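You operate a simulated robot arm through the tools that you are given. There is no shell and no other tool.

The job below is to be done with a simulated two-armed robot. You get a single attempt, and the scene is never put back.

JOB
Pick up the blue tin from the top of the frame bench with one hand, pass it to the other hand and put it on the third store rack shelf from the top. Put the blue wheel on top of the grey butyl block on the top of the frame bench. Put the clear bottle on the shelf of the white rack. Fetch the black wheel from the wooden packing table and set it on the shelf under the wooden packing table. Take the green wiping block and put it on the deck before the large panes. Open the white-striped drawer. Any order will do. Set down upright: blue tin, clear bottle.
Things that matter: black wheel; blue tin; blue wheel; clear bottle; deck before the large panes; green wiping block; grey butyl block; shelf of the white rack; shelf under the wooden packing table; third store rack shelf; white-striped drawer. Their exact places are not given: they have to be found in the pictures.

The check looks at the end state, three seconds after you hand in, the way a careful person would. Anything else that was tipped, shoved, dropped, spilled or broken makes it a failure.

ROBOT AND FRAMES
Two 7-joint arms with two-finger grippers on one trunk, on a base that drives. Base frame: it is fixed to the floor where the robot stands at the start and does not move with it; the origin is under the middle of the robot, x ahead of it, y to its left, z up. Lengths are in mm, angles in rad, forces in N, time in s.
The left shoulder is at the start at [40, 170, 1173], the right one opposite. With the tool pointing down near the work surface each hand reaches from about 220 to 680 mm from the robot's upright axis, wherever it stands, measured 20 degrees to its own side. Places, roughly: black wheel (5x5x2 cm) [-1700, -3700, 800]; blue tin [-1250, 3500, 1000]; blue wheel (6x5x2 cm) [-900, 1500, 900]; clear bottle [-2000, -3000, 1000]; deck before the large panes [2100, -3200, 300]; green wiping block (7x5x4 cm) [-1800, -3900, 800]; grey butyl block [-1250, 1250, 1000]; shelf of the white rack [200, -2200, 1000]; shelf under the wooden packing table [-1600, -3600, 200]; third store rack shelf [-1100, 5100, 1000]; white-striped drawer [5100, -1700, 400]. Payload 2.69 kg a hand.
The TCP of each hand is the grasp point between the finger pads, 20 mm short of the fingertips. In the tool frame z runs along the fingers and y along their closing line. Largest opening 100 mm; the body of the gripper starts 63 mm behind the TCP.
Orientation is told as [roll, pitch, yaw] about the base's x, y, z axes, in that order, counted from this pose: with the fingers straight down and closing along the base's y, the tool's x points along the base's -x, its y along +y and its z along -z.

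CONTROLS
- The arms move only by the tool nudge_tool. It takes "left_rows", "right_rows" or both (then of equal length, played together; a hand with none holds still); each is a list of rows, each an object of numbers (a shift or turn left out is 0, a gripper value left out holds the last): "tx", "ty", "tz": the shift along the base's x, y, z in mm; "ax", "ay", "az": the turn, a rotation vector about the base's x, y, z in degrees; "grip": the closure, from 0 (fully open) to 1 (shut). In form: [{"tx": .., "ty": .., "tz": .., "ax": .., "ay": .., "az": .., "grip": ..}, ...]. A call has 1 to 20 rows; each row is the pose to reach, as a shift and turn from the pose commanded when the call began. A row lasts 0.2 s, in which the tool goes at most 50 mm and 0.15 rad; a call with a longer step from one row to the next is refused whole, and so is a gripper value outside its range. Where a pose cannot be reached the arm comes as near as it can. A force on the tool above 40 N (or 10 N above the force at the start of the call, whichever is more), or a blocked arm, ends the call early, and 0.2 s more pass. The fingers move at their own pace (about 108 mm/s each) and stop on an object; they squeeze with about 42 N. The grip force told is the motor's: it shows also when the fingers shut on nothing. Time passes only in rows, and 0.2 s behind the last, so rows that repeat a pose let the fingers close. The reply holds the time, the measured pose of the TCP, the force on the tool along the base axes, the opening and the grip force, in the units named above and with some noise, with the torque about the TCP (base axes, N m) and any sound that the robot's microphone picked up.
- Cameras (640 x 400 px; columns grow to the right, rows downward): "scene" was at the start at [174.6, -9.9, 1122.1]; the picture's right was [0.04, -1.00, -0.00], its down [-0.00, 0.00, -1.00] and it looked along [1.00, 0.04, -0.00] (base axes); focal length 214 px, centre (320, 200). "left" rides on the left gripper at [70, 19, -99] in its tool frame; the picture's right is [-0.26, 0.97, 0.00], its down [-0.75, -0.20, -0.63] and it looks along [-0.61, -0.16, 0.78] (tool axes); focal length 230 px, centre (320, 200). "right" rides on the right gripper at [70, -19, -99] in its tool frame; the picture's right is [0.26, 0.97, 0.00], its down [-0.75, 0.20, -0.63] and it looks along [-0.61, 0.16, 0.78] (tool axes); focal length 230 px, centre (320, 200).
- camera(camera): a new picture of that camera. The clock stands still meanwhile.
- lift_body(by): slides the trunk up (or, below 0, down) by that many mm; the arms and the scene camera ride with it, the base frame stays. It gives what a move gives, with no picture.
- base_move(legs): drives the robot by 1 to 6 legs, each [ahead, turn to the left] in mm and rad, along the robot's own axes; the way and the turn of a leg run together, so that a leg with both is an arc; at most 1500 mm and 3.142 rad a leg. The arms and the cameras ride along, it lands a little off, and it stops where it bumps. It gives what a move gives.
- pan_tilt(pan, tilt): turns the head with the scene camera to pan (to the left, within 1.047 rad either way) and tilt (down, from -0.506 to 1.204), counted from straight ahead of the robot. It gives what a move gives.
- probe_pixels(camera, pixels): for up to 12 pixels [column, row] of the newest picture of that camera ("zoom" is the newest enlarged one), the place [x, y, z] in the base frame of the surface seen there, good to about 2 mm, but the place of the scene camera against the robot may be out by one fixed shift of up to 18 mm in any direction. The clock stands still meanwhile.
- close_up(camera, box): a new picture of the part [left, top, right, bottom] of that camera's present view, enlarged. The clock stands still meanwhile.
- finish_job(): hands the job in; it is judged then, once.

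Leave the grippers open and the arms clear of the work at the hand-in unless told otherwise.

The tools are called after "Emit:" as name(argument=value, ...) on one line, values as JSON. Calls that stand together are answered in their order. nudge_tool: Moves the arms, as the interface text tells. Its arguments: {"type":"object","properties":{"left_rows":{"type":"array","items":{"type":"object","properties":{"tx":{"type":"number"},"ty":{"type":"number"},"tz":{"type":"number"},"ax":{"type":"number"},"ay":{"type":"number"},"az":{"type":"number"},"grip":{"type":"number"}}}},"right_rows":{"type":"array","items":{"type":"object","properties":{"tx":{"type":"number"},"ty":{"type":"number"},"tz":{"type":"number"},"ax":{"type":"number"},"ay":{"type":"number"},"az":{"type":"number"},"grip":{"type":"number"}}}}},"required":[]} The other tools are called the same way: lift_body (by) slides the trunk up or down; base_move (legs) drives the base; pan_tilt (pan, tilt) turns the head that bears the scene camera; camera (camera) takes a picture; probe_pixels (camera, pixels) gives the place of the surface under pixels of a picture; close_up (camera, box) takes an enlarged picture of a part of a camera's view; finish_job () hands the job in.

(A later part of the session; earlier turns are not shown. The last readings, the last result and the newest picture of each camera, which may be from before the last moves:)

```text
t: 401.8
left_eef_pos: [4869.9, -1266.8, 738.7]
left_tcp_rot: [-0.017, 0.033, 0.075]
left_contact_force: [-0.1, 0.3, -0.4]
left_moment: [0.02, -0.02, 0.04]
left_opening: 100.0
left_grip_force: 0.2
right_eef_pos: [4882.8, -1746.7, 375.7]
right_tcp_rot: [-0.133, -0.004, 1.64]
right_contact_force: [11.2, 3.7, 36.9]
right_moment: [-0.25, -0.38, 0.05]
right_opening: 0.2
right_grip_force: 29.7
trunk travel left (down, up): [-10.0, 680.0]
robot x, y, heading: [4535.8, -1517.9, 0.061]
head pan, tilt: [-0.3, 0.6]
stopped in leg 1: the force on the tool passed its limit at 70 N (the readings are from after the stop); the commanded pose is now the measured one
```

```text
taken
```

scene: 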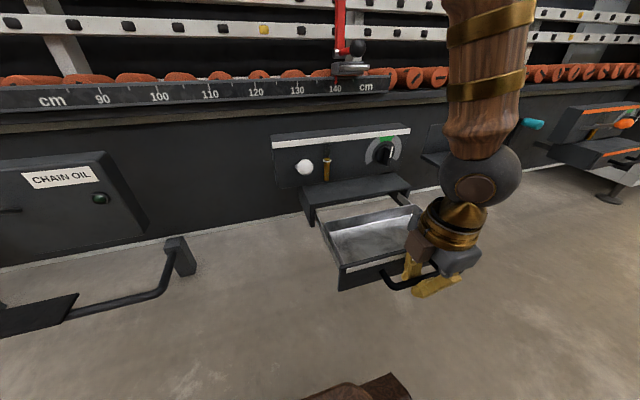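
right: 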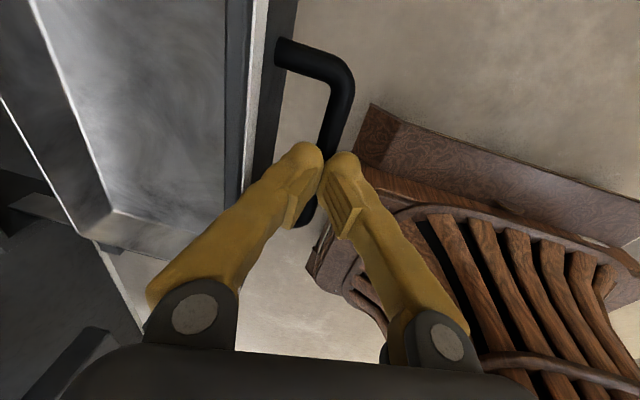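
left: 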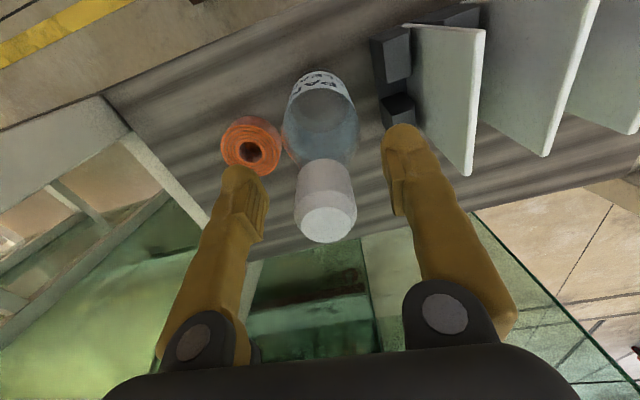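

The drawer is at its end stop (about 165 mm out) and the fingers slipped off the bar upward. I raise the hand straight up.

Emit:
nudge_tool(right_rows=[{"tz": 15}, {"tz": 30}, {"tz": 60}, {"tz": 95}, {"tz": 130}, {"tz": 160}])

Emit:
camera(camera="scene")

```text
t: 403.2
left_eef_pos: [4873.0, -1268.3, 738.8]
left_tcp_rot: [-0.014, 0.032, 0.072]
left_contact_force: [0.4, 0.0, -0.6]
left_moment: [0.01, 0.06, -0.03]
left_opening: 100.1
left_grip_force: 0.0
right_eef_pos: [4878.5, -1746.8, 532.0]
right_tcp_rot: [-0.118, -0.006, 1.64]
right_contact_force: [0.2, 0.3, 0.7]
right_moment: [0.01, 0.01, -0.02]
right_opening: 0.0
right_grip_force: 29.5
trunk travel left (down, up): [-10.0, 680.0]
robot x, y, heading: [4542.3, -1514.6, 0.057]
head pan, tilt: [-0.3, 0.6]
```

```text
taken
```

scene: 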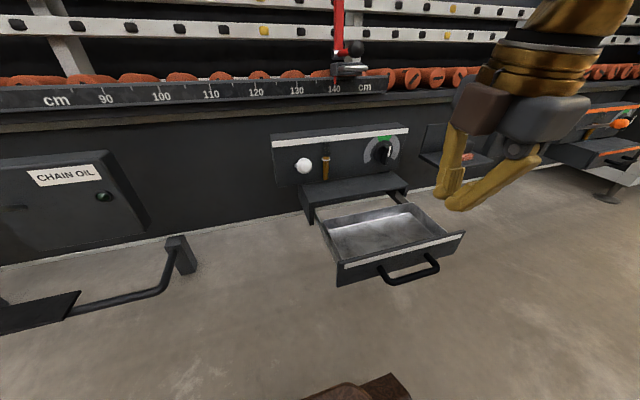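

The drawer stands fully open, nothing else touched. I back off 250 mm, then restore the right hand's orientation and raise the trunk to −200.

Emit:
base_move(legs=[[-250, 0]])

Emit:
nudge_tool(right_rows=[{"az": -8, "tx": 15, "tz": 15, "grip": 0.5}, {"az": -16, "tx": 30, "tz": 30, "grip": 0}, {"az": -24, "tx": 45, "tz": 45}, {"az": -32, "tx": 60, "tz": 60}, {"az": -40, "tx": 75, "tz": 75}, {"az": -48, "tx": 90, "tz": 90}, {"az": -56, "tx": 105, "tz": 100}, {"az": -64, "tx": 110, "tz": 110}, {"az": -72, "tx": 110, "tz": 120}, {"az": -80, "tx": 110, "tz": 130}, {"az": -88, "tx": 110, "tz": 140}, {"az": -90, "tx": 110, "tz": 140}, {"az": -90, "tx": 110, "tz": 140}])

Emit:
lift_body(by=190)

```text
t: 405.0
left_eef_pos: [4623.3, -1285.5, 737.3]
left_tcp_rot: [-0.015, 0.03, 0.069]
left_contact_force: [0.6, 0.4, -0.7]
left_moment: [-0.01, 0.0, 0.02]
left_opening: 100.0
left_grip_force: 0.1
right_eef_pos: [4629.3, -1763.4, 533.7]
right_tcp_rot: [-0.118, -0.008, 1.637]
right_contact_force: [-0.6, 0.4, 0.0]
right_moment: [-0.01, 0.01, -0.03]
right_opening: 0.0
right_grip_force: 29.5
trunk travel left (down, up): [-10.0, 680.0]
robot x, y, heading: [4290.3, -1532.2, 0.061]
head pan, tilt: [-0.3, 0.6]
```

```text
t: 407.8
left_eef_pos: [4610.0, -1285.8, 727.8]
left_tcp_rot: [-0.014, 0.066, 0.071]
left_contact_force: [-0.3, 0.7, -0.2]
left_moment: [0.0, -0.01, 0.01]
left_opening: 100.0
left_grip_force: 0.0
right_eef_pos: [4732.4, -1763.5, 677.4]
right_tcp_rot: [-0.137, -0.007, 0.064]
right_contact_force: [0.8, 0.1, -0.1]
right_moment: [-0.01, -0.01, 0.0]
right_opening: 100.1
right_grip_force: 0.1
trunk travel left (down, up): [-10.0, 680.0]
robot x, y, heading: [4288.3, -1531.5, 0.056]
head pan, tilt: [-0.3, 0.6]
```

```text
t: 409.9
left_eef_pos: [4608.4, -1285.9, 915.7]
left_tcp_rot: [-0.014, 0.075, 0.069]
left_contact_force: [0.9, 0.6, 0.3]
left_moment: [0.03, -0.02, 0.02]
left_opening: 99.8
left_grip_force: 0.0
right_eef_pos: [4731.3, -1762.9, 867.8]
right_tcp_rot: [-0.136, -0.005, 0.065]
right_contact_force: [0.7, 0.3, -0.6]
right_moment: [-0.03, 0.0, 0.02]
right_opening: 100.0
right_grip_force: 0.0
trunk travel left (down, up): [-200.0, 490.0]
robot x, y, heading: [4290.7, -1534.6, 0.056]
head pan, tilt: [-0.3, 0.6]
```

I straighten both hands and push the left one forward, then let them settle.

Emit:
nudge_tool(left_rows=[{"tx": 30, "ay": -1}, {"tx": 60, "ay": -2}, {"tx": 90, "ay": -3}, {"tx": 120, "ay": -4}, {"tx": 120, "ay": -4}, {"tx": 120, "ay": -4}, {"tx": 120, "ay": -4}], right_rows=[{"ax": 2}, {"ax": 4}, {"ax": 6}, {"ax": 7.8}, {"ax": 7.8}, {"ax": 7.8}, {"ax": 7.8}])

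Emit:
base_move(legs=[[0, 1.4]])

Emit:
base_move(legs=[[0, 1.35]])

```text
t: 411.5
left_eef_pos: [4732.7, -1285.8, 934.5]
left_tcp_rot: [-0.021, -0.054, 0.07]
left_contact_force: [0.0, -0.5, -0.5]
left_moment: [-0.01, -0.01, -0.01]
left_opening: 99.9
left_grip_force: 0.0
right_eef_pos: [4732.2, -1763.8, 868.0]
right_tcp_rot: [-0.001, -0.014, 0.063]
right_contact_force: [-0.3, 0.4, -0.8]
right_moment: [0.02, 0.01, 0.01]
right_opening: 100.2
right_grip_force: 0.0
trunk travel left (down, up): [-200.0, 490.0]
robot x, y, heading: [4291.0, -1534.0, 0.058]
head pan, tilt: [-0.3, 0.6]
```

```text
t: 415.5
left_eef_pos: [4111.9, -1057.5, 934.0]
left_tcp_rot: [-0.018, -0.055, 1.494]
left_contact_force: [-0.1, -0.4, 0.5]
left_moment: [-0.01, -0.01, -0.01]
left_opening: 100.0
left_grip_force: 0.0
right_eef_pos: [4584.8, -1127.6, 868.4]
right_tcp_rot: [-0.002, -0.014, 1.489]
right_contact_force: [0.5, -0.5, 0.4]
right_moment: [-0.02, 0.01, -0.01]
right_opening: 99.9
right_grip_force: 0.0
trunk travel left (down, up): [-200.0, 490.0]
robot x, y, heading: [4299.1, -1532.9, 1.478]
head pan, tilt: [-0.3, 0.6]
```

```text
t: 419.3
left_eef_pos: [3805.9, -1613.5, 941.4]
left_tcp_rot: [-0.022, -0.069, 2.843]
left_contact_force: [-0.1, -0.6, -0.1]
left_moment: [0.04, -0.02, 0.03]
left_opening: 100.1
left_grip_force: 0.1
right_eef_pos: [3976.5, -1167.0, 874.7]
right_tcp_rot: [-0.001, -0.029, 2.837]
right_contact_force: [0.5, -0.3, -0.5]
right_moment: [0.01, -0.03, 0.01]
right_opening: 100.2
right_grip_force: 0.1
trunk travel left (down, up): [-200.0, 490.0]
robot x, y, heading: [4299.2, -1522.1, 2.832]
head pan, tilt: [-0.3, 0.6]
```

Now facing back across the hall. I drive 4500 mm in three legs towards the origin.

Emit:
base_move(legs=[[0, -0.031], [1500, 0], [1500, 0], [1450, 0]])

```text
t: 441.0
left_eef_pos: [-385.0, -76.5, 947.3]
left_tcp_rot: [-0.02, -0.085, 2.801]
left_contact_force: [0.5, 0.0, -0.6]
left_moment: [0.0, -0.01, 0.03]
left_opening: 99.9
left_grip_force: 0.1
right_eef_pos: [-195.1, 362.9, 880.5]
right_tcp_rot: [0.0, -0.045, 2.795]
right_contact_force: [0.4, -0.4, 0.5]
right_moment: [0.06, 0.01, -0.01]
right_opening: 100.0
right_grip_force: 0.1
trunk travel left (down, up): [-200.0, 490.0]
robot x, y, heading: [96.2, 1.5, 2.785]
head pan, tilt: [-0.3, 0.6]
```

At the hall's centre. I raise the trunk to 0, then go to about (−250,1400) and face the frame bench.

Emit:
lift_body(by=200)

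Emit:
base_move(legs=[[0, -0.972]])

Emit:
base_move(legs=[[1430, 0]])

Emit:
base_move(legs=[[0, 1.328]])

Emit:
pan_tilt(pan=0.0, tilt=0.5)

Emit:
camera(camera="scene")

```text
t: 443.2
left_eef_pos: [-372.1, -80.5, 1154.4]
left_tcp_rot: [-0.021, -0.101, 2.802]
left_contact_force: [0.1, 0.1, -0.1]
left_moment: [-0.01, -0.02, 0.02]
left_opening: 100.3
left_grip_force: 0.0
right_eef_pos: [-182.5, 358.2, 1086.2]
right_tcp_rot: [0.002, -0.061, 2.795]
right_contact_force: [0.8, 0.7, 0.6]
right_moment: [-0.01, 0.02, 0.01]
right_opening: 100.0
right_grip_force: 0.1
trunk travel left (down, up): [-400.0, 290.0]
robot x, y, heading: [96.5, -5.0, 2.788]
head pan, tilt: [-0.3, 0.6]
```

```text
t: 446.2
left_eef_pos: [-228.3, 342.7, 1154.8]
left_tcp_rot: [-0.021, -0.102, 1.82]
left_contact_force: [-0.3, 0.4, 0.9]
left_moment: [0.01, -0.01, -0.02]
left_opening: 100.0
left_grip_force: 0.1
right_eef_pos: [240.2, 431.6, 1088.1]
right_tcp_rot: [-0.001, -0.063, 1.815]
right_contact_force: [0.9, -1.0, 0.9]
right_moment: [-0.02, 0.01, 0.01]
right_opening: 99.8
right_grip_force: 0.1
trunk travel left (down, up): [-400.0, 290.0]
robot x, y, heading: [92.6, -1.3, 1.811]
head pan, tilt: [-0.3, 0.6]
```

```text
t: 453.2
left_eef_pos: [-557.9, 1705.8, 1147.0]
left_tcp_rot: [-0.019, -0.077, 1.819]
left_contact_force: [0.2, 0.5, -0.6]
left_moment: [-0.03, -0.04, -0.02]
left_opening: 100.0
left_grip_force: 0.0
right_eef_pos: [-87.9, 1794.6, 1092.6]
right_tcp_rot: [0.0, -0.076, 1.815]
right_contact_force: [-0.2, 0.7, 0.1]
right_moment: [-0.03, -0.02, -0.01]
right_opening: 99.9
right_grip_force: 0.0
trunk travel left (down, up): [-400.0, 290.0]
robot x, y, heading: [-239.8, 1381.1, 1.804]
head pan, tilt: [-0.3, 0.6]
```

```text
t: 454.1
left_eef_pos: [-552.5, 1635.6, 1110.6]
left_tcp_rot: [-0.02, 0.038, 1.843]
left_contact_force: [-1.1, -1.1, 0.6]
left_moment: [0.03, -0.07, -0.01]
left_opening: 100.0
left_grip_force: 0.1
right_eef_pos: [-82.2, 1731.4, 1064.7]
right_tcp_rot: [-0.005, 0.034, 1.839]
right_contact_force: [-1.3, -1.4, 0.8]
right_moment: [0.03, -0.05, 0.02]
right_opening: 99.9
right_grip_force: 0.0
trunk travel left (down, up): [-400.0, 290.0]
robot x, y, heading: [-243.8, 1377.5, 1.834]
head pan, tilt: [-0.3, 0.6]
stopped in leg 1: the robot was blocked; the commanded pose is now the measured one
```

```text
t: 454.9
left_eef_pos: [-550.6, 1639.6, 1112.7]
left_tcp_rot: [-0.017, 0.037, 1.842]
left_contact_force: [-1.1, 0.4, 1.4]
left_moment: [0.02, 0.0, 0.0]
left_opening: 99.9
left_grip_force: 0.1
right_eef_pos: [-82.1, 1733.8, 1063.7]
right_tcp_rot: [0.0, 0.03, 1.837]
right_contact_force: [-0.8, 0.3, 0.0]
right_moment: [-0.02, -0.01, 0.02]
right_opening: 100.4
right_grip_force: 0.1
trunk travel left (down, up): [-400.0, 290.0]
robot x, y, heading: [-242.8, 1377.7, 1.833]
head pan, tilt: [0.0, 0.499]
```

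```text
taken
```

scene: 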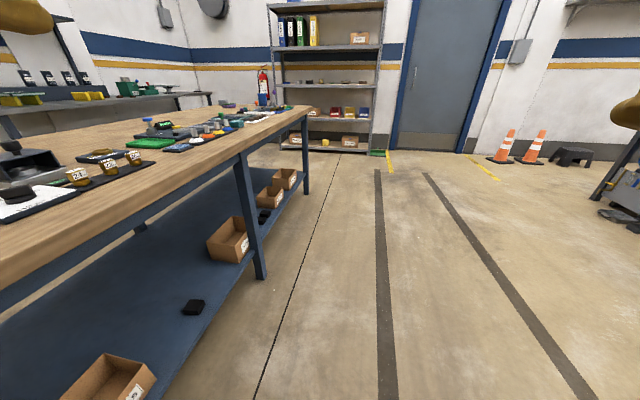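

Swayed into a stop once more. I extend the hands again (forward is (−0.26,0.97)), let everything settle and repeat the turn.

Emit:
nudge_tool(left_rows=[{"tx": -7, "ty": 27}, {"tx": -14, "ty": 54}, {"tx": -22, "ty": 81}, {"tx": -28, "ty": 105}, {"tx": -28, "ty": 105}, {"tx": -28, "ty": 105}, {"tx": -28, "ty": 105}], right_rows=[{"tx": -9, "ty": 34}, {"tx": -18, "ty": 68}, {"tx": -27, "ty": 102}, {"tx": -36, "ty": 136}, {"tx": -36, "ty": 136}, {"tx": -36, "ty": 136}, {"tx": -36, "ty": 136}])

Emit:
base_move(legs=[[0, 1.3]])

Emit:
camera(camera="scene")

```text
t: 456.5
left_eef_pos: [-578.1, 1747.5, 1132.6]
left_tcp_rot: [-0.018, -0.032, 1.844]
left_contact_force: [0.4, -0.4, -0.3]
left_moment: [-0.02, -0.02, -0.03]
left_opening: 99.9
left_grip_force: 0.1
right_eef_pos: [-118.7, 1876.5, 1081.3]
right_tcp_rot: [0.0, -0.033, 1.837]
right_contact_force: [0.3, -0.7, 0.1]
right_moment: [0.04, -0.01, -0.02]
right_opening: 100.3
right_grip_force: 0.1
trunk travel left (down, up): [-400.0, 290.0]
robot x, y, heading: [-239.1, 1372.8, 1.828]
head pan, tilt: [0.0, 0.499]
```

```text
t: 457.4
left_eef_pos: [-576.8, 1697.9, 1145.7]
left_tcp_rot: [-0.025, -0.065, 1.863]
left_contact_force: [-0.3, -1.4, 0.1]
left_moment: [0.12, -0.01, -0.02]
left_opening: 100.0
left_grip_force: 0.1
right_eef_pos: [-120.8, 1840.7, 1098.9]
right_tcp_rot: [-0.007, -0.069, 1.86]
right_contact_force: [-0.3, -1.6, 0.9]
right_moment: [0.1, -0.01, 0.01]
right_opening: 100.1
right_grip_force: 0.0
trunk travel left (down, up): [-400.0, 290.0]
robot x, y, heading: [-238.9, 1377.6, 1.849]
head pan, tilt: [0.0, 0.499]
stopped in leg 1: the robot was blocked; the commanded pose is now the measured one
```

```text
taken
```

scene: 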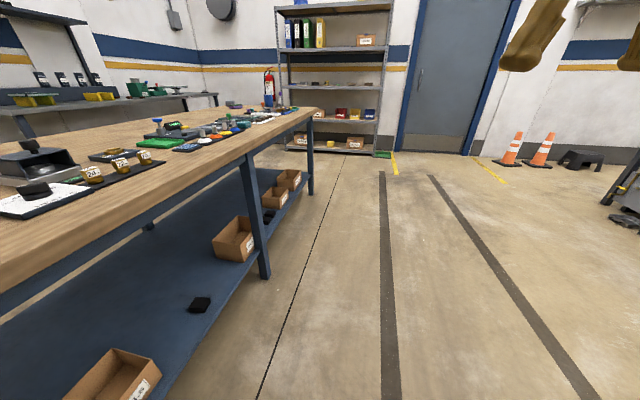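

Same stop after 0.02 rad. Turning worked with a lower trunk, so I lower it 150 mm (hands still above bench height), wait, and retry.

Emit:
lift_body(by=-150)

Emit:
nudge_tool(left_rows=[{"tx": -5, "ty": 20}, {"tx": -5, "ty": 20}, {"tx": -5, "ty": 20}, {"tx": -5, "ty": 20}, {"tx": -5, "ty": 20}, {"tx": -5, "ty": 20}])

Emit:
base_move(legs=[[0, 1.28]])

Emit:
camera(camera="scene")

```text
t: 459.1
left_eef_pos: [-577.8, 1706.2, 995.6]
left_tcp_rot: [-0.021, -0.057, 1.865]
left_contact_force: [-1.0, -0.4, 0.2]
left_moment: [-0.01, 0.02, 0.03]
left_opening: 100.0
left_grip_force: 0.1
right_eef_pos: [-121.0, 1848.1, 945.2]
right_tcp_rot: [-0.003, -0.063, 1.859]
right_contact_force: [-0.1, -0.1, 1.6]
right_moment: [-0.03, 0.03, 0.0]
right_opening: 100.1
right_grip_force: 0.1
trunk travel left (down, up): [-250.0, 440.0]
robot x, y, heading: [-239.7, 1378.7, 1.848]
head pan, tilt: [0.0, 0.499]
```

```text
t: 460.5
left_eef_pos: [-581.6, 1725.7, 994.4]
left_tcp_rot: [-0.021, -0.057, 1.864]
left_contact_force: [0.3, -0.4, 1.6]
left_moment: [0.03, 0.01, 0.01]
left_opening: 99.8
left_grip_force: 0.1
right_eef_pos: [-120.6, 1847.1, 945.2]
right_tcp_rot: [-0.003, -0.063, 1.862]
right_contact_force: [0.2, 0.0, -0.3]
right_moment: [0.02, 0.02, -0.03]
right_opening: 100.2
right_grip_force: 0.0
trunk travel left (down, up): [-250.0, 440.0]
robot x, y, heading: [-237.7, 1372.8, 1.852]
head pan, tilt: [0.0, 0.499]
```

```text
t: 464.2
left_eef_pos: [-672.9, 1150.1, 992.6]
left_tcp_rot: [-0.021, -0.057, -3.137]
left_contact_force: [0.3, 0.0, 0.0]
left_moment: [-0.01, 0.03, 0.0]
left_opening: 100.0
left_grip_force: 0.0
right_eef_pos: [-656.8, 1625.3, 944.1]
right_tcp_rot: [-0.004, -0.063, -3.142]
right_contact_force: [-0.8, -0.1, -0.2]
right_moment: [-0.01, 0.01, 0.02]
right_opening: 100.0
right_grip_force: 0.0
trunk travel left (down, up): [-250.0, 440.0]
robot x, y, heading: [-237.6, 1383.9, 3.129]
head pan, tilt: [0.0, 0.499]
```

```text
taken
```

scene: 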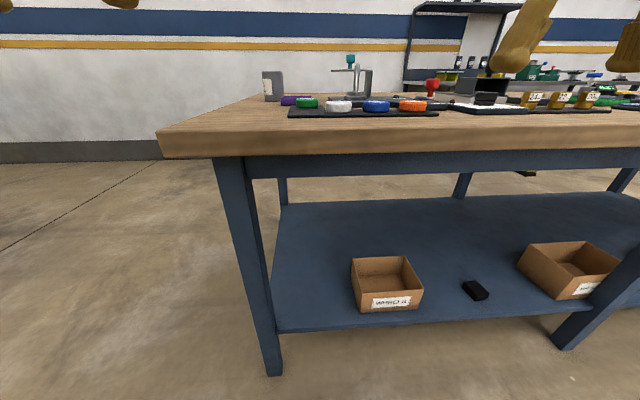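

Turning works with the lower trunk – I'll drive that way. The bench: blue wheel at (376,106) in a tray with green, white, orange ones; the grey block at (272,86). I raise the trunk by 200 and look from above.

Emit:
lift_body(by=200)

Emit:
pan_tilt(pan=0.0, tilt=0.5)

Emit:
camera(camera="scene")

Emit:
camera(camera="left")

Emit:
camera(camera="right")

```text
t: 466.4
left_eef_pos: [-657.2, 1149.8, 1200.9]
left_tcp_rot: [-0.019, -0.074, -3.137]
left_contact_force: [0.3, 0.9, 0.1]
left_moment: [-0.01, 0.02, 0.0]
left_opening: 99.9
left_grip_force: 0.0
right_eef_pos: [-643.2, 1627.2, 1149.8]
right_tcp_rot: [-0.006, -0.079, 3.142]
right_contact_force: [0.0, -0.6, -0.4]
right_moment: [-0.02, 0.01, 0.03]
right_opening: 100.0
right_grip_force: 0.1
trunk travel left (down, up): [-450.0, 240.0]
robot x, y, heading: [-241.9, 1384.3, 3.134]
head pan, tilt: [0.0, 0.499]
```

```text
t: 467.0
left_eef_pos: [-656.9, 1149.4, 1199.4]
left_tcp_rot: [-0.021, -0.074, -3.138]
left_contact_force: [1.2, 0.6, -0.8]
left_moment: [-0.02, 0.02, 0.02]
left_opening: 100.2
left_grip_force: 0.1
right_eef_pos: [-642.5, 1625.7, 1149.9]
right_tcp_rot: [-0.005, -0.079, 3.142]
right_contact_force: [0.1, 0.0, 0.3]
right_moment: [0.01, 0.01, -0.02]
right_opening: 100.0
right_grip_force: 0.0
trunk travel left (down, up): [-450.0, 240.0]
robot x, y, heading: [-238.0, 1383.8, 3.129]
head pan, tilt: [0.0, 0.499]
```

```text
taken
```

scene: 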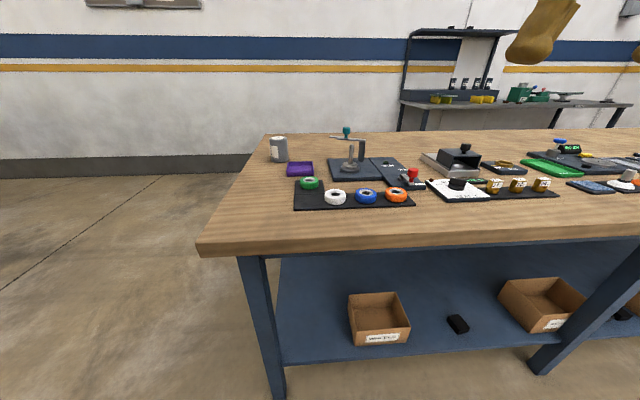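

```text
taken
```

left: 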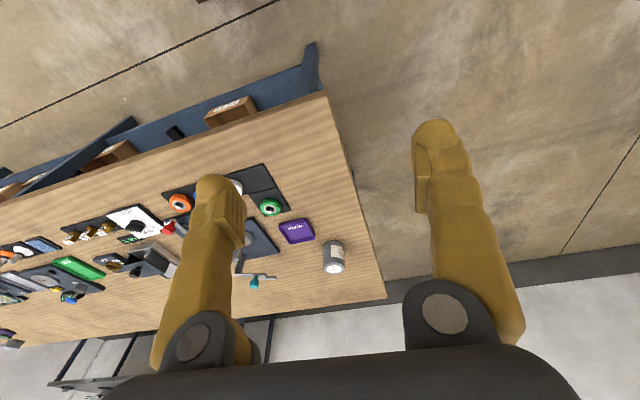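

```text
taken
```

right: 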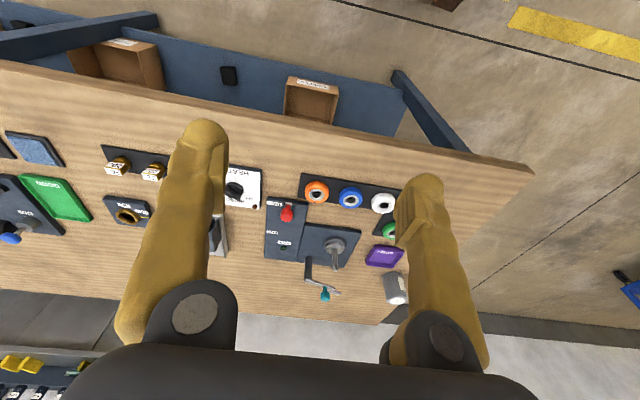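

I enlarge the tray with the wheels and the grey block in the right and scene views.

Emit:
close_up(camera="right", box=[290, 160, 430, 320])

Emit:
close_up(camera="scene", box=[260, 120, 430, 225])

Emit:
probe_pixels(camera="right", pixels=[[350, 197], [350, 188], [350, 207], [339, 197], [362, 197], [384, 202], [317, 191], [397, 292], [392, 280], [385, 255], [335, 245], [310, 275]])

```text
2.50 times, centred on (360, 240) of right
```

zoom: 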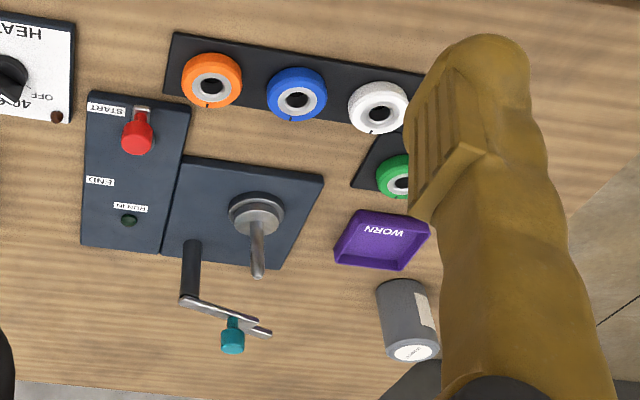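

```text
3.76 times, centred on (345, 172) of scene
```

zoom: 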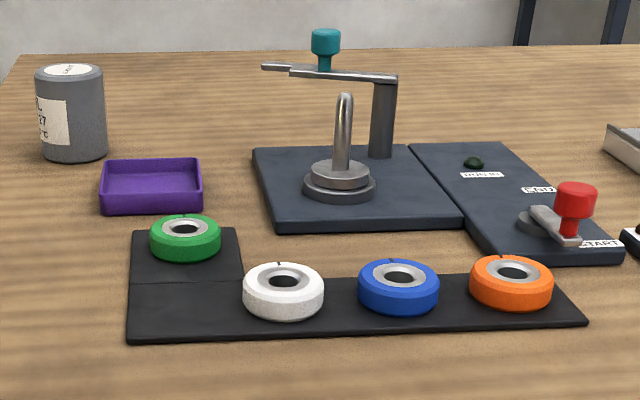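

```text
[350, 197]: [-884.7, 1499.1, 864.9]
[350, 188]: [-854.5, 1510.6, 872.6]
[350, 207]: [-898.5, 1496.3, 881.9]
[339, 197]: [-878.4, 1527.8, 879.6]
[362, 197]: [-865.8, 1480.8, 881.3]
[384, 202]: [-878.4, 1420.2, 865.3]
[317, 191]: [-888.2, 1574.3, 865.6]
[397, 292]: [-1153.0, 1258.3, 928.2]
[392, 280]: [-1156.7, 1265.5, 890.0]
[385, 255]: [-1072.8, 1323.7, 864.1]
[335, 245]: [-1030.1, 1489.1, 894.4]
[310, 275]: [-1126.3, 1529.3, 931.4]
```

Blue wheel: centre ≈(−880,1502), top z≈882 on the tray, neighbours 75 mm away; grey butyl block: cylinder at ≈(−1165,1258), top z≈928. I lower the trunk a bit, drive 180 mm closer, and look with the right hand camera.

Emit:
lift_body(by=-150)

Emit:
base_move(legs=[[180, 0]])

Emit:
nudge_tool(right_rows=[{"tz": 20, "ay": 2}, {"tz": 40, "ay": 4}, {"tz": 40, "ay": 4}])

Emit:
camera(camera="right")

```text
t: 468.7
left_eef_pos: [-658.1, 1150.5, 1050.1]
left_tcp_rot: [-0.022, -0.074, -3.137]
left_contact_force: [1.2, -0.3, -0.6]
left_moment: [-0.01, -0.01, 0.0]
left_opening: 100.4
left_grip_force: 0.0
right_eef_pos: [-642.4, 1626.8, 1001.4]
right_tcp_rot: [-0.005, -0.078, 3.141]
right_contact_force: [0.2, -0.3, -0.3]
right_moment: [0.03, 0.03, 0.02]
right_opening: 100.1
right_grip_force: 0.0
trunk travel left (down, up): [-300.0, 390.0]
robot x, y, heading: [-238.7, 1383.6, 3.133]
head pan, tilt: [0.0, 0.499]
```

```text
t: 470.2
left_eef_pos: [-839.1, 1152.8, 1049.2]
left_tcp_rot: [-0.021, -0.073, -3.139]
left_contact_force: [-0.7, 0.5, 0.5]
left_moment: [-0.01, -0.04, 0.04]
left_opening: 100.1
left_grip_force: 0.1
right_eef_pos: [-823.6, 1628.4, 1000.2]
right_tcp_rot: [-0.002, -0.077, 3.139]
right_contact_force: [-0.5, -0.2, 0.6]
right_moment: [0.0, -0.01, -0.04]
right_opening: 99.9
right_grip_force: 0.1
trunk travel left (down, up): [-300.0, 390.0]
robot x, y, heading: [-419.4, 1382.9, 3.128]
head pan, tilt: [0.0, 0.499]
```

```text
t: 471.0
left_eef_pos: [-820.2, 1152.4, 1057.8]
left_tcp_rot: [-0.02, -0.089, -3.138]
left_contact_force: [-0.1, 1.2, 0.3]
left_moment: [-0.03, -0.02, 0.03]
left_opening: 100.0
left_grip_force: 0.2
right_eef_pos: [-804.9, 1629.8, 1040.9]
right_tcp_rot: [-0.003, -0.147, 3.14]
right_contact_force: [-0.7, 0.5, -0.5]
right_moment: [-0.03, -0.02, -0.03]
right_opening: 100.0
right_grip_force: 0.0
trunk travel left (down, up): [-300.0, 390.0]
robot x, y, heading: [-419.1, 1383.5, 3.129]
head pan, tilt: [0.0, 0.499]
```

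```text
taken
```

right: 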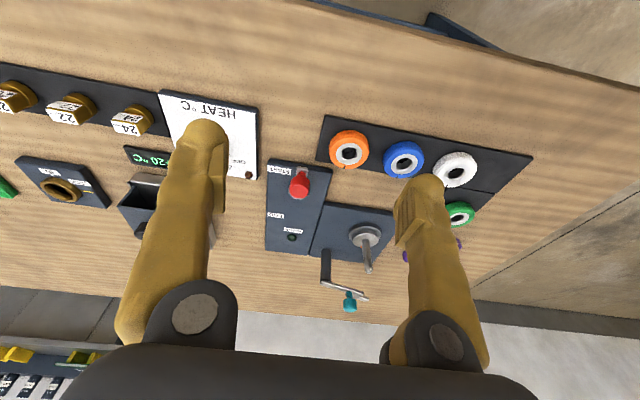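

The tilt went the wrong way (yaw is π here), so I correct it by ay −8.4°, and move above the blue wheel.

Emit:
nudge_tool(right_rows=[{"tx": -12, "ty": -20, "ay": -2}, {"tx": -24, "ty": -40, "ay": -4}, {"tx": -36, "ty": -60, "ay": -6}, {"tx": -48, "ty": -80, "ay": -8.4}, {"tx": -60, "ty": -100, "ay": -8.4}, {"tx": -72, "ty": -120, "ay": -8.4}, {"tx": -75, "ty": -128, "ay": -8.4}, {"tx": -75, "ty": -128, "ay": -8.4}])

Emit:
nudge_tool(right_rows=[{"az": 8.2}, {"az": 16.4}, {"az": 24.6}, {"az": 32.8}, {"az": 41}, {"az": 49.2}, {"az": 57.4}, {"az": 65.6}, {"az": 73.8}, {"az": 82}, {"az": 90}, {"az": 90}])

Emit:
camera(camera="right")

```text
t: 472.8
left_eef_pos: [-821.9, 1151.8, 1056.9]
left_tcp_rot: [-0.02, -0.09, -3.14]
left_contact_force: [0.1, 0.8, -0.5]
left_moment: [-0.01, 0.02, -0.01]
left_opening: 100.3
left_grip_force: 0.0
right_eef_pos: [-882.8, 1500.3, 1047.8]
right_tcp_rot: [-0.004, -0.017, 3.14]
right_contact_force: [0.7, 0.5, -0.6]
right_moment: [0.0, -0.02, -0.02]
right_opening: 100.0
right_grip_force: 0.1
trunk travel left (down, up): [-300.0, 390.0]
robot x, y, heading: [-416.2, 1385.5, 3.129]
head pan, tilt: [0.0, 0.499]
```

```text
t: 475.4
left_eef_pos: [-820.5, 1151.0, 1056.8]
left_tcp_rot: [-0.021, -0.089, -3.141]
left_contact_force: [-0.7, -0.6, 0.6]
left_moment: [-0.05, 0.01, -0.01]
left_opening: 100.0
left_grip_force: 0.0
right_eef_pos: [-881.9, 1500.1, 1047.2]
right_tcp_rot: [-0.004, -0.019, -1.571]
right_contact_force: [0.0, 0.5, -0.7]
right_moment: [0.0, 0.02, 0.02]
right_opening: 100.0
right_grip_force: 0.1
trunk travel left (down, up): [-300.0, 390.0]
robot x, y, heading: [-418.1, 1385.7, 3.128]
head pan, tilt: [0.0, 0.499]
```

```text
taken
```

right: 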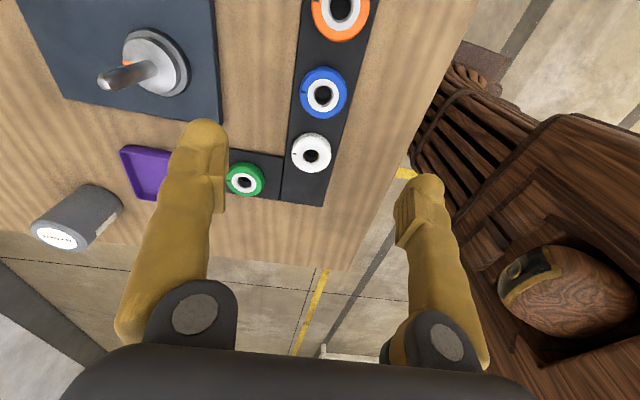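

The blue wheel at (323,94) is nearly on the tool axis. I probe its rim and check the free space along x.

Emit:
probe_pixels(camera="right", pixels=[[304, 94], [343, 94], [323, 72], [323, 114], [313, 94], [334, 94], [296, 100], [352, 100], [218, 80], [300, 60], [372, 60], [60, 237]])

Emit:
close_up(camera="right", box=[273, 54, 373, 134])

```text
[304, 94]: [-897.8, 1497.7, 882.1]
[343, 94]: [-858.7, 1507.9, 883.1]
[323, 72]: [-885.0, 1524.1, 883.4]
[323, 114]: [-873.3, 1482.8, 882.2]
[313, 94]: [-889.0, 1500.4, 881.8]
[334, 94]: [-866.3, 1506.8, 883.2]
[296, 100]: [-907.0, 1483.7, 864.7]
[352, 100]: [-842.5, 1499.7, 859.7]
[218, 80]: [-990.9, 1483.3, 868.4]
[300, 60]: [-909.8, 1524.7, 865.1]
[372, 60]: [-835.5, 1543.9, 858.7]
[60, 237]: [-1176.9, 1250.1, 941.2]
```

```text
5.00 times, centred on (323, 94) of right
```

zoom: 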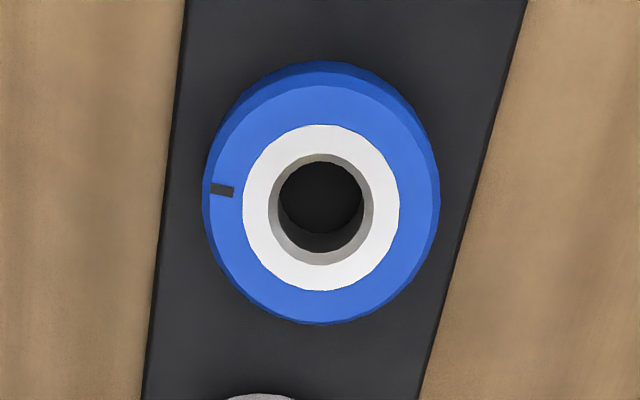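

Wheel centre (−878.5,1503), rim top z≈883, tray z≈865. I descend to z≈888 over it and close (fingers along x).

Emit:
nudge_tool(right_rows=[{"tx": 1, "ty": 1, "tz": -30}, {"tx": 2, "ty": 2, "tz": -60}, {"tx": 3, "ty": 3, "tz": -90}, {"tx": 3.4, "ty": 3, "tz": -120}, {"tx": 3.4, "ty": 3, "tz": -120}, {"tx": 3.4, "ty": 3, "tz": -120}])

Emit:
camera(camera="right")

```text
t: 476.8
left_eef_pos: [-821.4, 1151.7, 1057.4]
left_tcp_rot: [-0.021, -0.089, -3.139]
left_contact_force: [0.5, 0.1, -0.3]
left_moment: [-0.02, 0.0, -0.03]
left_opening: 100.4
left_grip_force: 0.0
right_eef_pos: [-878.7, 1504.4, 926.2]
right_tcp_rot: [-0.004, -0.018, -1.571]
right_contact_force: [0.2, 0.2, 0.0]
right_moment: [0.02, -0.04, 0.02]
right_opening: 100.1
right_grip_force: 0.1
trunk travel left (down, up): [-300.0, 390.0]
robot x, y, heading: [-417.8, 1384.5, 3.133]
head pan, tilt: [0.0, 0.499]
```

```text
taken
```

right: 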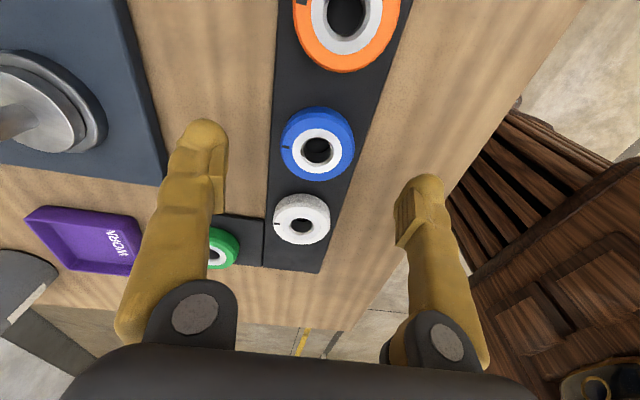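

Well centred. I go down the last 38 mm and close.

Emit:
nudge_tool(right_rows=[{"ty": -1, "tz": -20}, {"ty": -1, "tz": -38}, {"ty": -1, "tz": -38}, {"ty": -1, "tz": -38, "grip": 0.3}, {"ty": -1, "tz": -38, "grip": 0.6}, {"ty": -1, "tz": -38, "grip": 1}, {"ty": -1, "tz": -38, "grip": 1}, {"ty": -1, "tz": -38, "grip": 1}])

Emit:
camera(camera="right")

```text
t: 478.6
left_eef_pos: [-819.8, 1151.5, 1056.4]
left_tcp_rot: [-0.021, -0.089, -3.139]
left_contact_force: [0.2, 0.8, -0.3]
left_moment: [0.02, -0.01, 0.0]
left_opening: 99.9
left_grip_force: 0.1
right_eef_pos: [-879.2, 1502.3, 889.2]
right_tcp_rot: [-0.004, -0.02, -1.573]
right_contact_force: [-0.2, -0.7, 0.5]
right_moment: [-0.04, 0.0, 0.01]
right_opening: 50.0
right_grip_force: 42.4
trunk travel left (down, up): [-300.0, 390.0]
robot x, y, heading: [-419.6, 1383.3, 3.133]
head pan, tilt: [0.0, 0.499]
```

```text
taken
```

right: 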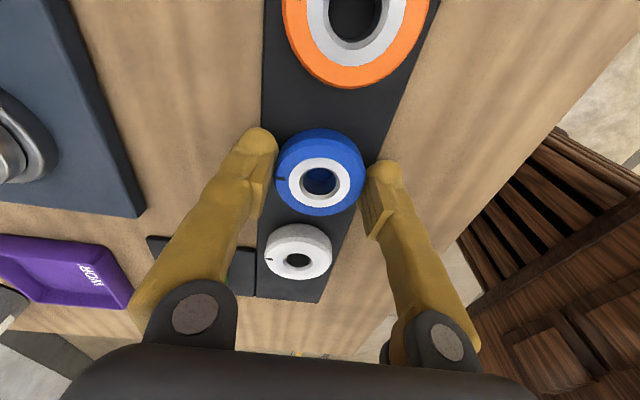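

Wheel gripped (50 mm, 42 N). I lift it by 110 mm.

Emit:
nudge_tool(right_rows=[{"tz": 15}, {"tz": 35}, {"tz": 60}, {"tz": 85}, {"tz": 110}, {"tz": 110}, {"tz": 110}])

Emit:
camera(camera="right")

Emit:
camera(camera="scene")

```text
t: 480.2
left_eef_pos: [-820.0, 1151.7, 1056.7]
left_tcp_rot: [-0.021, -0.09, -3.141]
left_contact_force: [-0.9, 0.7, 0.2]
left_moment: [-0.02, 0.01, -0.01]
left_opening: 100.0
left_grip_force: 0.2
right_eef_pos: [-878.6, 1502.6, 998.7]
right_tcp_rot: [-0.004, -0.019, -1.573]
right_contact_force: [0.0, 0.1, -0.4]
right_moment: [0.0, -0.03, -0.01]
right_opening: 50.0
right_grip_force: 42.2
trunk travel left (down, up): [-300.0, 390.0]
robot x, y, heading: [-422.5, 1382.9, 3.127]
head pan, tilt: [0.0, 0.499]
```

```text
taken
```

right: 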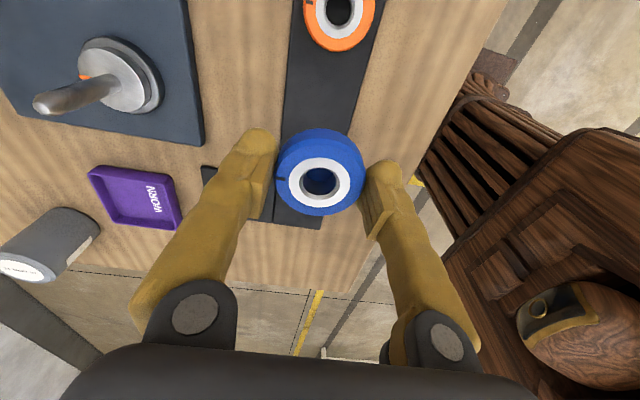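

```text
taken
```

scene: 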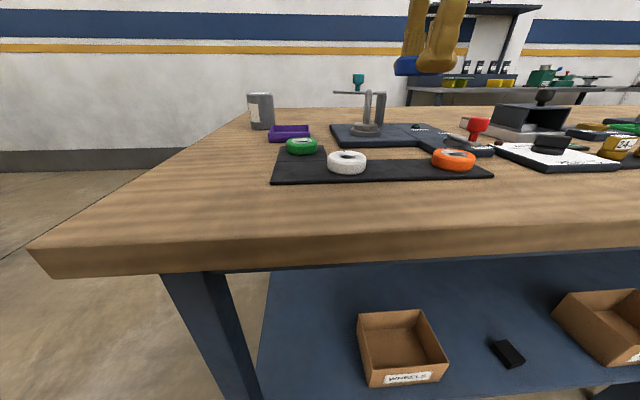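

The wheel is lifted, neighbours undisturbed. I back off 270 mm with the trunk 50 mm lower, then drive around the bench's near end to its −y side.

Emit:
lift_body(by=-50)

Emit:
base_move(legs=[[-270, 0]])

Emit:
base_move(legs=[[0, 1.575]])

Emit:
base_move(legs=[[900, 0]])

```text
t: 481.1
left_eef_pos: [-821.3, 1151.6, 1007.9]
left_tcp_rot: [-0.021, -0.088, -3.139]
left_contact_force: [-0.4, 0.1, 0.4]
left_moment: [-0.02, -0.01, -0.02]
left_opening: 100.0
left_grip_force: 0.2
right_eef_pos: [-880.3, 1503.3, 948.5]
right_tcp_rot: [-0.003, -0.019, -1.573]
right_contact_force: [-0.2, 0.4, 0.2]
right_moment: [0.01, 0.0, 0.01]
right_opening: 50.1
right_grip_force: 41.9
trunk travel left (down, up): [-250.0, 440.0]
robot x, y, heading: [-421.6, 1381.0, 3.133]
head pan, tilt: [0.0, 0.499]
```

```text
t: 483.1
left_eef_pos: [-550.3, 1149.5, 1008.4]
left_tcp_rot: [-0.022, -0.09, -3.14]
left_contact_force: [0.3, -0.7, -0.2]
left_moment: [-0.01, 0.05, -0.04]
left_opening: 100.1
left_grip_force: 0.0
right_eef_pos: [-607.4, 1500.0, 948.5]
right_tcp_rot: [-0.006, -0.02, -1.572]
right_contact_force: [0.3, 0.0, -0.1]
right_moment: [0.02, 0.01, 0.03]
right_opening: 50.1
right_grip_force: 41.8
trunk travel left (down, up): [-250.0, 440.0]
robot x, y, heading: [-149.7, 1382.6, 3.13]
head pan, tilt: [0.0, 0.499]
```

```text
t: 487.4
left_eef_pos: [78.2, 993.0, 1005.5]
left_tcp_rot: [-0.021, -0.086, -1.583]
left_contact_force: [0.4, -0.6, -0.4]
left_moment: [-0.05, -0.01, 0.02]
left_opening: 100.0
left_grip_force: 0.3
right_eef_pos: [-274.0, 939.1, 955.5]
right_tcp_rot: [-0.019, -0.017, -0.014]
right_contact_force: [-0.1, 0.3, 0.0]
right_moment: [-0.05, -0.01, 0.02]
right_opening: 50.2
right_grip_force: 41.8
trunk travel left (down, up): [-250.0, 440.0]
robot x, y, heading: [-159.8, 1379.5, -1.594]
head pan, tilt: [0.0, 0.499]
```

```text
t: 492.1
left_eef_pos: [54.1, 105.3, 990.9]
left_tcp_rot: [-0.021, -0.039, -1.584]
left_contact_force: [-0.2, 0.6, 0.8]
left_moment: [0.04, 0.0, -0.01]
left_opening: 100.0
left_grip_force: 0.0
right_eef_pos: [-298.2, 49.7, 962.5]
right_tcp_rot: [-0.035, -0.017, -0.015]
right_contact_force: [0.2, -0.2, -1.0]
right_moment: [-0.01, 0.02, 0.02]
right_opening: 50.0
right_grip_force: 42.1
trunk travel left (down, up): [-250.0, 440.0]
robot x, y, heading: [-182.5, 476.3, -1.6]
head pan, tilt: [0.0, 0.499]
```

I extend the left hand again by 60 mm, then turn right to −x and drive ~1190 mm.

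Emit:
nudge_tool(left_rows=[{"ty": -25}, {"ty": -50}, {"ty": -75}, {"ty": -75}, {"ty": -75}, {"ty": -75}])

Emit:
base_move(legs=[[0, -1.542]])

Emit:
base_move(legs=[[1190, 0]])

Emit:
base_move(legs=[[0, -1.571]])

```text
t: 493.5
left_eef_pos: [54.2, 45.1, 997.0]
left_tcp_rot: [-0.021, -0.056, -1.585]
left_contact_force: [-0.3, 0.0, 0.1]
left_moment: [-0.02, 0.04, 0.03]
left_opening: 99.9
left_grip_force: 0.1
right_eef_pos: [-297.6, 63.2, 970.4]
right_tcp_rot: [-0.052, -0.016, -0.016]
right_contact_force: [-0.4, -0.5, -0.6]
right_moment: [0.0, -0.03, -0.02]
right_opening: 49.8
right_grip_force: 41.9
trunk travel left (down, up): [-250.0, 440.0]
robot x, y, heading: [-179.2, 476.8, -1.601]
head pan, tilt: [0.0, 0.499]
```

```text
t: 497.7
left_eef_pos: [-603.9, 223.8, 997.0]
left_tcp_rot: [-0.021, -0.055, -3.115]
left_contact_force: [-1.1, 0.6, -1.1]
left_moment: [0.03, -0.01, -0.03]
left_opening: 99.8
left_grip_force: 0.0
right_eef_pos: [-597.6, 577.2, 970.1]
right_tcp_rot: [-0.052, -0.017, -1.548]
right_contact_force: [-0.9, 0.9, -0.8]
right_moment: [0.01, -0.02, -0.02]
right_opening: 50.1
right_grip_force: 41.9
trunk travel left (down, up): [-250.0, 440.0]
robot x, y, heading: [-177.0, 472.2, -3.13]
head pan, tilt: [0.0, 0.499]
```

```text
t: 503.7
left_eef_pos: [-1767.4, 208.5, 1003.5]
left_tcp_rot: [-0.02, -0.071, -3.117]
left_contact_force: [0.5, 0.5, 0.2]
left_moment: [0.03, -0.03, -0.02]
left_opening: 100.3
left_grip_force: 0.1
right_eef_pos: [-1762.0, 559.4, 975.2]
right_tcp_rot: [-0.067, -0.016, -1.546]
right_contact_force: [-0.4, -0.5, -1.0]
right_moment: [0.02, -0.05, 0.03]
right_opening: 50.0
right_grip_force: 42.3
trunk travel left (down, up): [-250.0, 440.0]
robot x, y, heading: [-1361.5, 453.6, -3.128]
head pan, tilt: [0.0, 0.499]
```

```text
t: 508.1
left_eef_pos: [-1599.1, 846.1, 1009.1]
left_tcp_rot: [-0.022, -0.087, 1.582]
left_contact_force: [0.0, -0.3, -0.3]
left_moment: [-0.02, 0.0, 0.02]
left_opening: 100.1
left_grip_force: 0.0
right_eef_pos: [-1245.6, 837.4, 982.6]
right_tcp_rot: [-0.085, -0.016, -3.129]
right_contact_force: [0.7, 0.3, -0.8]
right_moment: [0.0, 0.01, 0.01]
right_opening: 49.5
right_grip_force: 42.8
trunk travel left (down, up): [-250.0, 440.0]
robot x, y, heading: [-1368.6, 451.1, 1.569]
head pan, tilt: [0.0, 0.499]
```

Now facing the bench's end. I raise the trunk 50 mm (wheel bottom ≈1008, block top ≈941), drive 330 mm ahead and look.

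Emit:
lift_body(by=50)

Emit:
base_move(legs=[[325, 0]])

Emit:
pan_tilt(pan=-0.2, tilt=0.6)

Emit:
camera(camera="scene")

Emit:
camera(camera="right")

Emit:
camera(camera="left")

```text
t: 509.0
left_eef_pos: [-1598.6, 829.5, 1047.2]
left_tcp_rot: [-0.018, -0.049, 1.584]
left_contact_force: [0.7, -0.7, 0.5]
left_moment: [0.04, 0.02, 0.01]
left_opening: 100.1
left_grip_force: 0.0
right_eef_pos: [-1246.7, 822.1, 1037.6]
right_tcp_rot: [-0.099, -0.017, -3.13]
right_contact_force: [0.2, -0.1, 0.3]
right_moment: [0.0, 0.02, 0.0]
right_opening: 49.7
right_grip_force: 42.5
trunk travel left (down, up): [-300.0, 390.0]
robot x, y, heading: [-1369.7, 457.4, 1.572]
head pan, tilt: [0.0, 0.499]
```

```text
t: 511.2
left_eef_pos: [-1597.1, 1156.5, 1047.2]
left_tcp_rot: [-0.021, -0.049, 1.578]
left_contact_force: [-0.3, 0.1, -1.0]
left_moment: [0.02, 0.0, 0.0]
left_opening: 100.2
left_grip_force: 0.0
right_eef_pos: [-1244.6, 1147.4, 1037.2]
right_tcp_rot: [-0.1, -0.015, -3.133]
right_contact_force: [0.7, -0.2, -0.3]
right_moment: [-0.02, 0.0, 0.02]
right_opening: 49.8
right_grip_force: 41.8
trunk travel left (down, up): [-300.0, 390.0]
robot x, y, heading: [-1368.2, 773.5, 1.565]
head pan, tilt: [0.0, 0.499]
```

```text
t: 511.9
left_eef_pos: [-1596.3, 1137.2, 1032.1]
left_tcp_rot: [-0.022, -0.001, 1.58]
left_contact_force: [0.1, -0.4, 0.3]
left_moment: [-0.05, -0.04, -0.02]
left_opening: 100.1
left_grip_force: 0.0
right_eef_pos: [-1244.8, 1130.3, 1042.4]
right_tcp_rot: [-0.111, -0.015, -3.129]
right_contact_force: [-0.6, 0.4, -0.1]
right_moment: [0.01, -0.01, -0.03]
right_opening: 49.5
right_grip_force: 41.2
trunk travel left (down, up): [-300.0, 390.0]
robot x, y, heading: [-1366.8, 774.1, 1.565]
head pan, tilt: [-0.201, 0.6]
```

```text
taken
```

scene: 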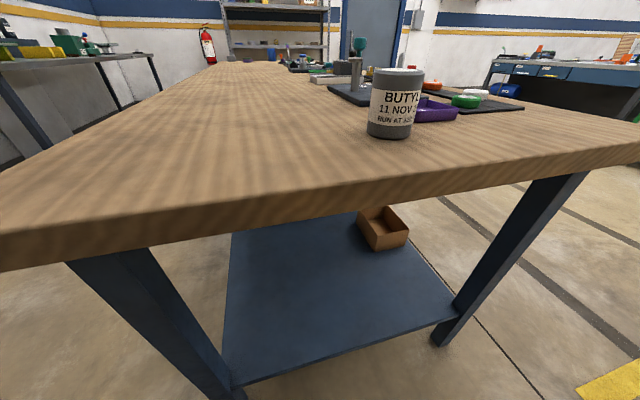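

```text
taken
```

right: 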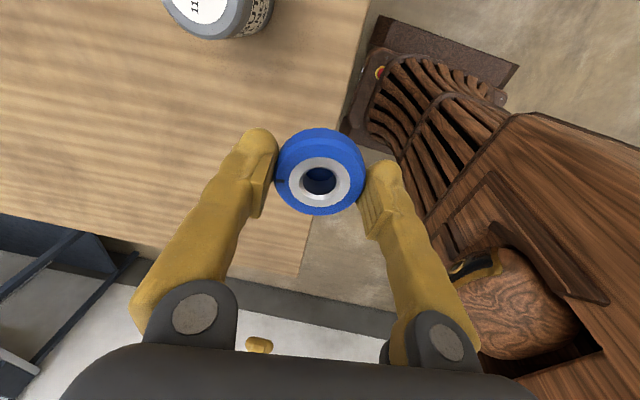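

```text
taken
```

left: 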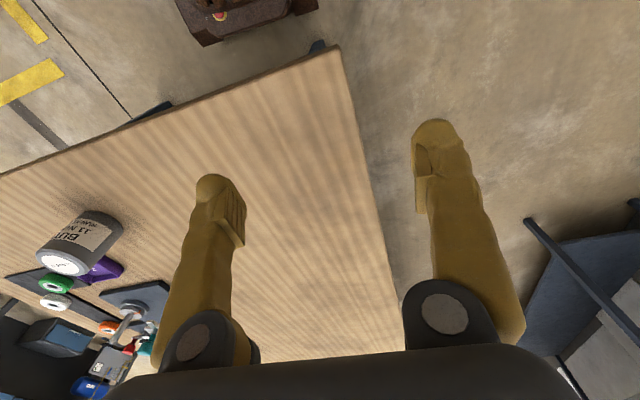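

The label reads "BUTYL" – right object. I probe its top from the left and right hand cameras.

Emit:
probe_pixels(camera="left", pixels=[[62, 263], [45, 262], [80, 268], [62, 272], [63, 253], [40, 255], [86, 265]])

Emit:
probe_pixels(camera="right", pixels=[[200, 8], [205, 30], [175, 20], [240, 15], [190, 15], [225, 35]])

Emit:
probe_pixels(camera="scene", pixels=[[398, 72], [372, 72], [424, 73], [398, 77], [390, 135], [398, 66], [420, 98]])

```text
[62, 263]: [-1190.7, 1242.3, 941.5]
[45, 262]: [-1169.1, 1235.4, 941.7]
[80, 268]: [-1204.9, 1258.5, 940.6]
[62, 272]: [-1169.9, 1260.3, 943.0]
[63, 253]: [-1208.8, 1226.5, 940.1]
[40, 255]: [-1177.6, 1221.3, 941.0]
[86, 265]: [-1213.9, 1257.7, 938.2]
```

```text
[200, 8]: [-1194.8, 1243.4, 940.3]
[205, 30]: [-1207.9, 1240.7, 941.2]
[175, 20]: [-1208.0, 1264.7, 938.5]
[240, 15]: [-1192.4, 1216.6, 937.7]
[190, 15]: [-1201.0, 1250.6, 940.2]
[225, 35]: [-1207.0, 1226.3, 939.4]
```

```text
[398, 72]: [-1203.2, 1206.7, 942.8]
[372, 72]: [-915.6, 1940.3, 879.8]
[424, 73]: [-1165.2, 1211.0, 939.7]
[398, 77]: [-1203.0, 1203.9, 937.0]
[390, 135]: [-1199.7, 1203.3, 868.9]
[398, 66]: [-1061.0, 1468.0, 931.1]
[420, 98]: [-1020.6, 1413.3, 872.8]
```

Top centre ≈(−1191,1243), z≈941. I move the wheel above it at z≈995 while straightening the tool.

Emit:
nudge_tool(right_rows=[{"tx": 8, "ty": 20, "tz": -8, "ax": -1}, {"tx": 16, "ty": 40, "tz": -16, "ax": -2}, {"tx": 24, "ty": 60, "tz": -24, "ax": -3}, {"tx": 32, "ty": 80, "tz": -32, "ax": -4}, {"tx": 42, "ty": 100, "tz": -40, "ax": -5}, {"tx": 54, "ty": 113, "tz": -46, "ax": -6.4}, {"tx": 54, "ty": 113, "tz": -46, "ax": -6.4}, {"tx": 54, "ty": 113, "tz": -46, "ax": -6.4}])

Emit:
camera(camera="right")

Emit:
camera(camera="left")

```text
t: 513.7
left_eef_pos: [-1596.4, 1136.2, 1032.4]
left_tcp_rot: [-0.021, -0.003, 1.581]
left_contact_force: [-0.6, 0.3, 0.5]
left_moment: [0.01, 0.03, -0.01]
left_opening: 99.9
left_grip_force: 0.1
right_eef_pos: [-1192.6, 1243.8, 996.9]
right_tcp_rot: [-0.004, -0.016, -3.135]
right_contact_force: [0.2, 0.7, 0.3]
right_moment: [0.01, -0.01, -0.01]
right_opening: 49.5
right_grip_force: 41.8
trunk travel left (down, up): [-300.0, 390.0]
robot x, y, heading: [-1367.3, 778.2, 1.568]
head pan, tilt: [-0.201, 0.6]
```

```text
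taken
```

right: 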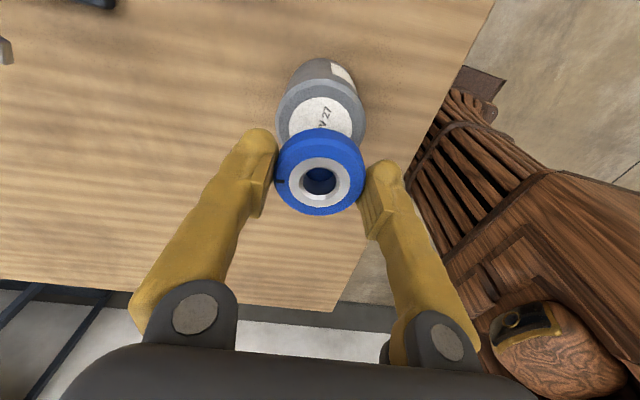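

```text
taken
```

left: 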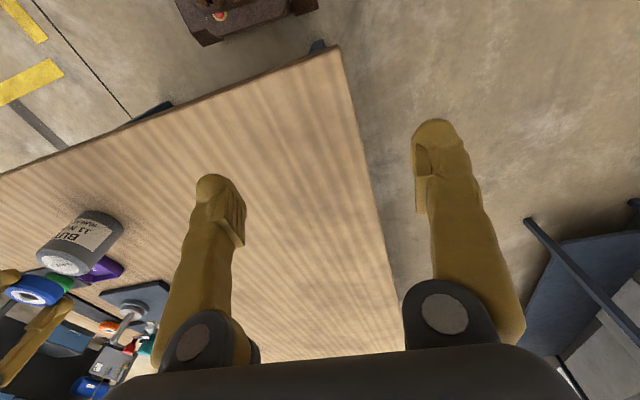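

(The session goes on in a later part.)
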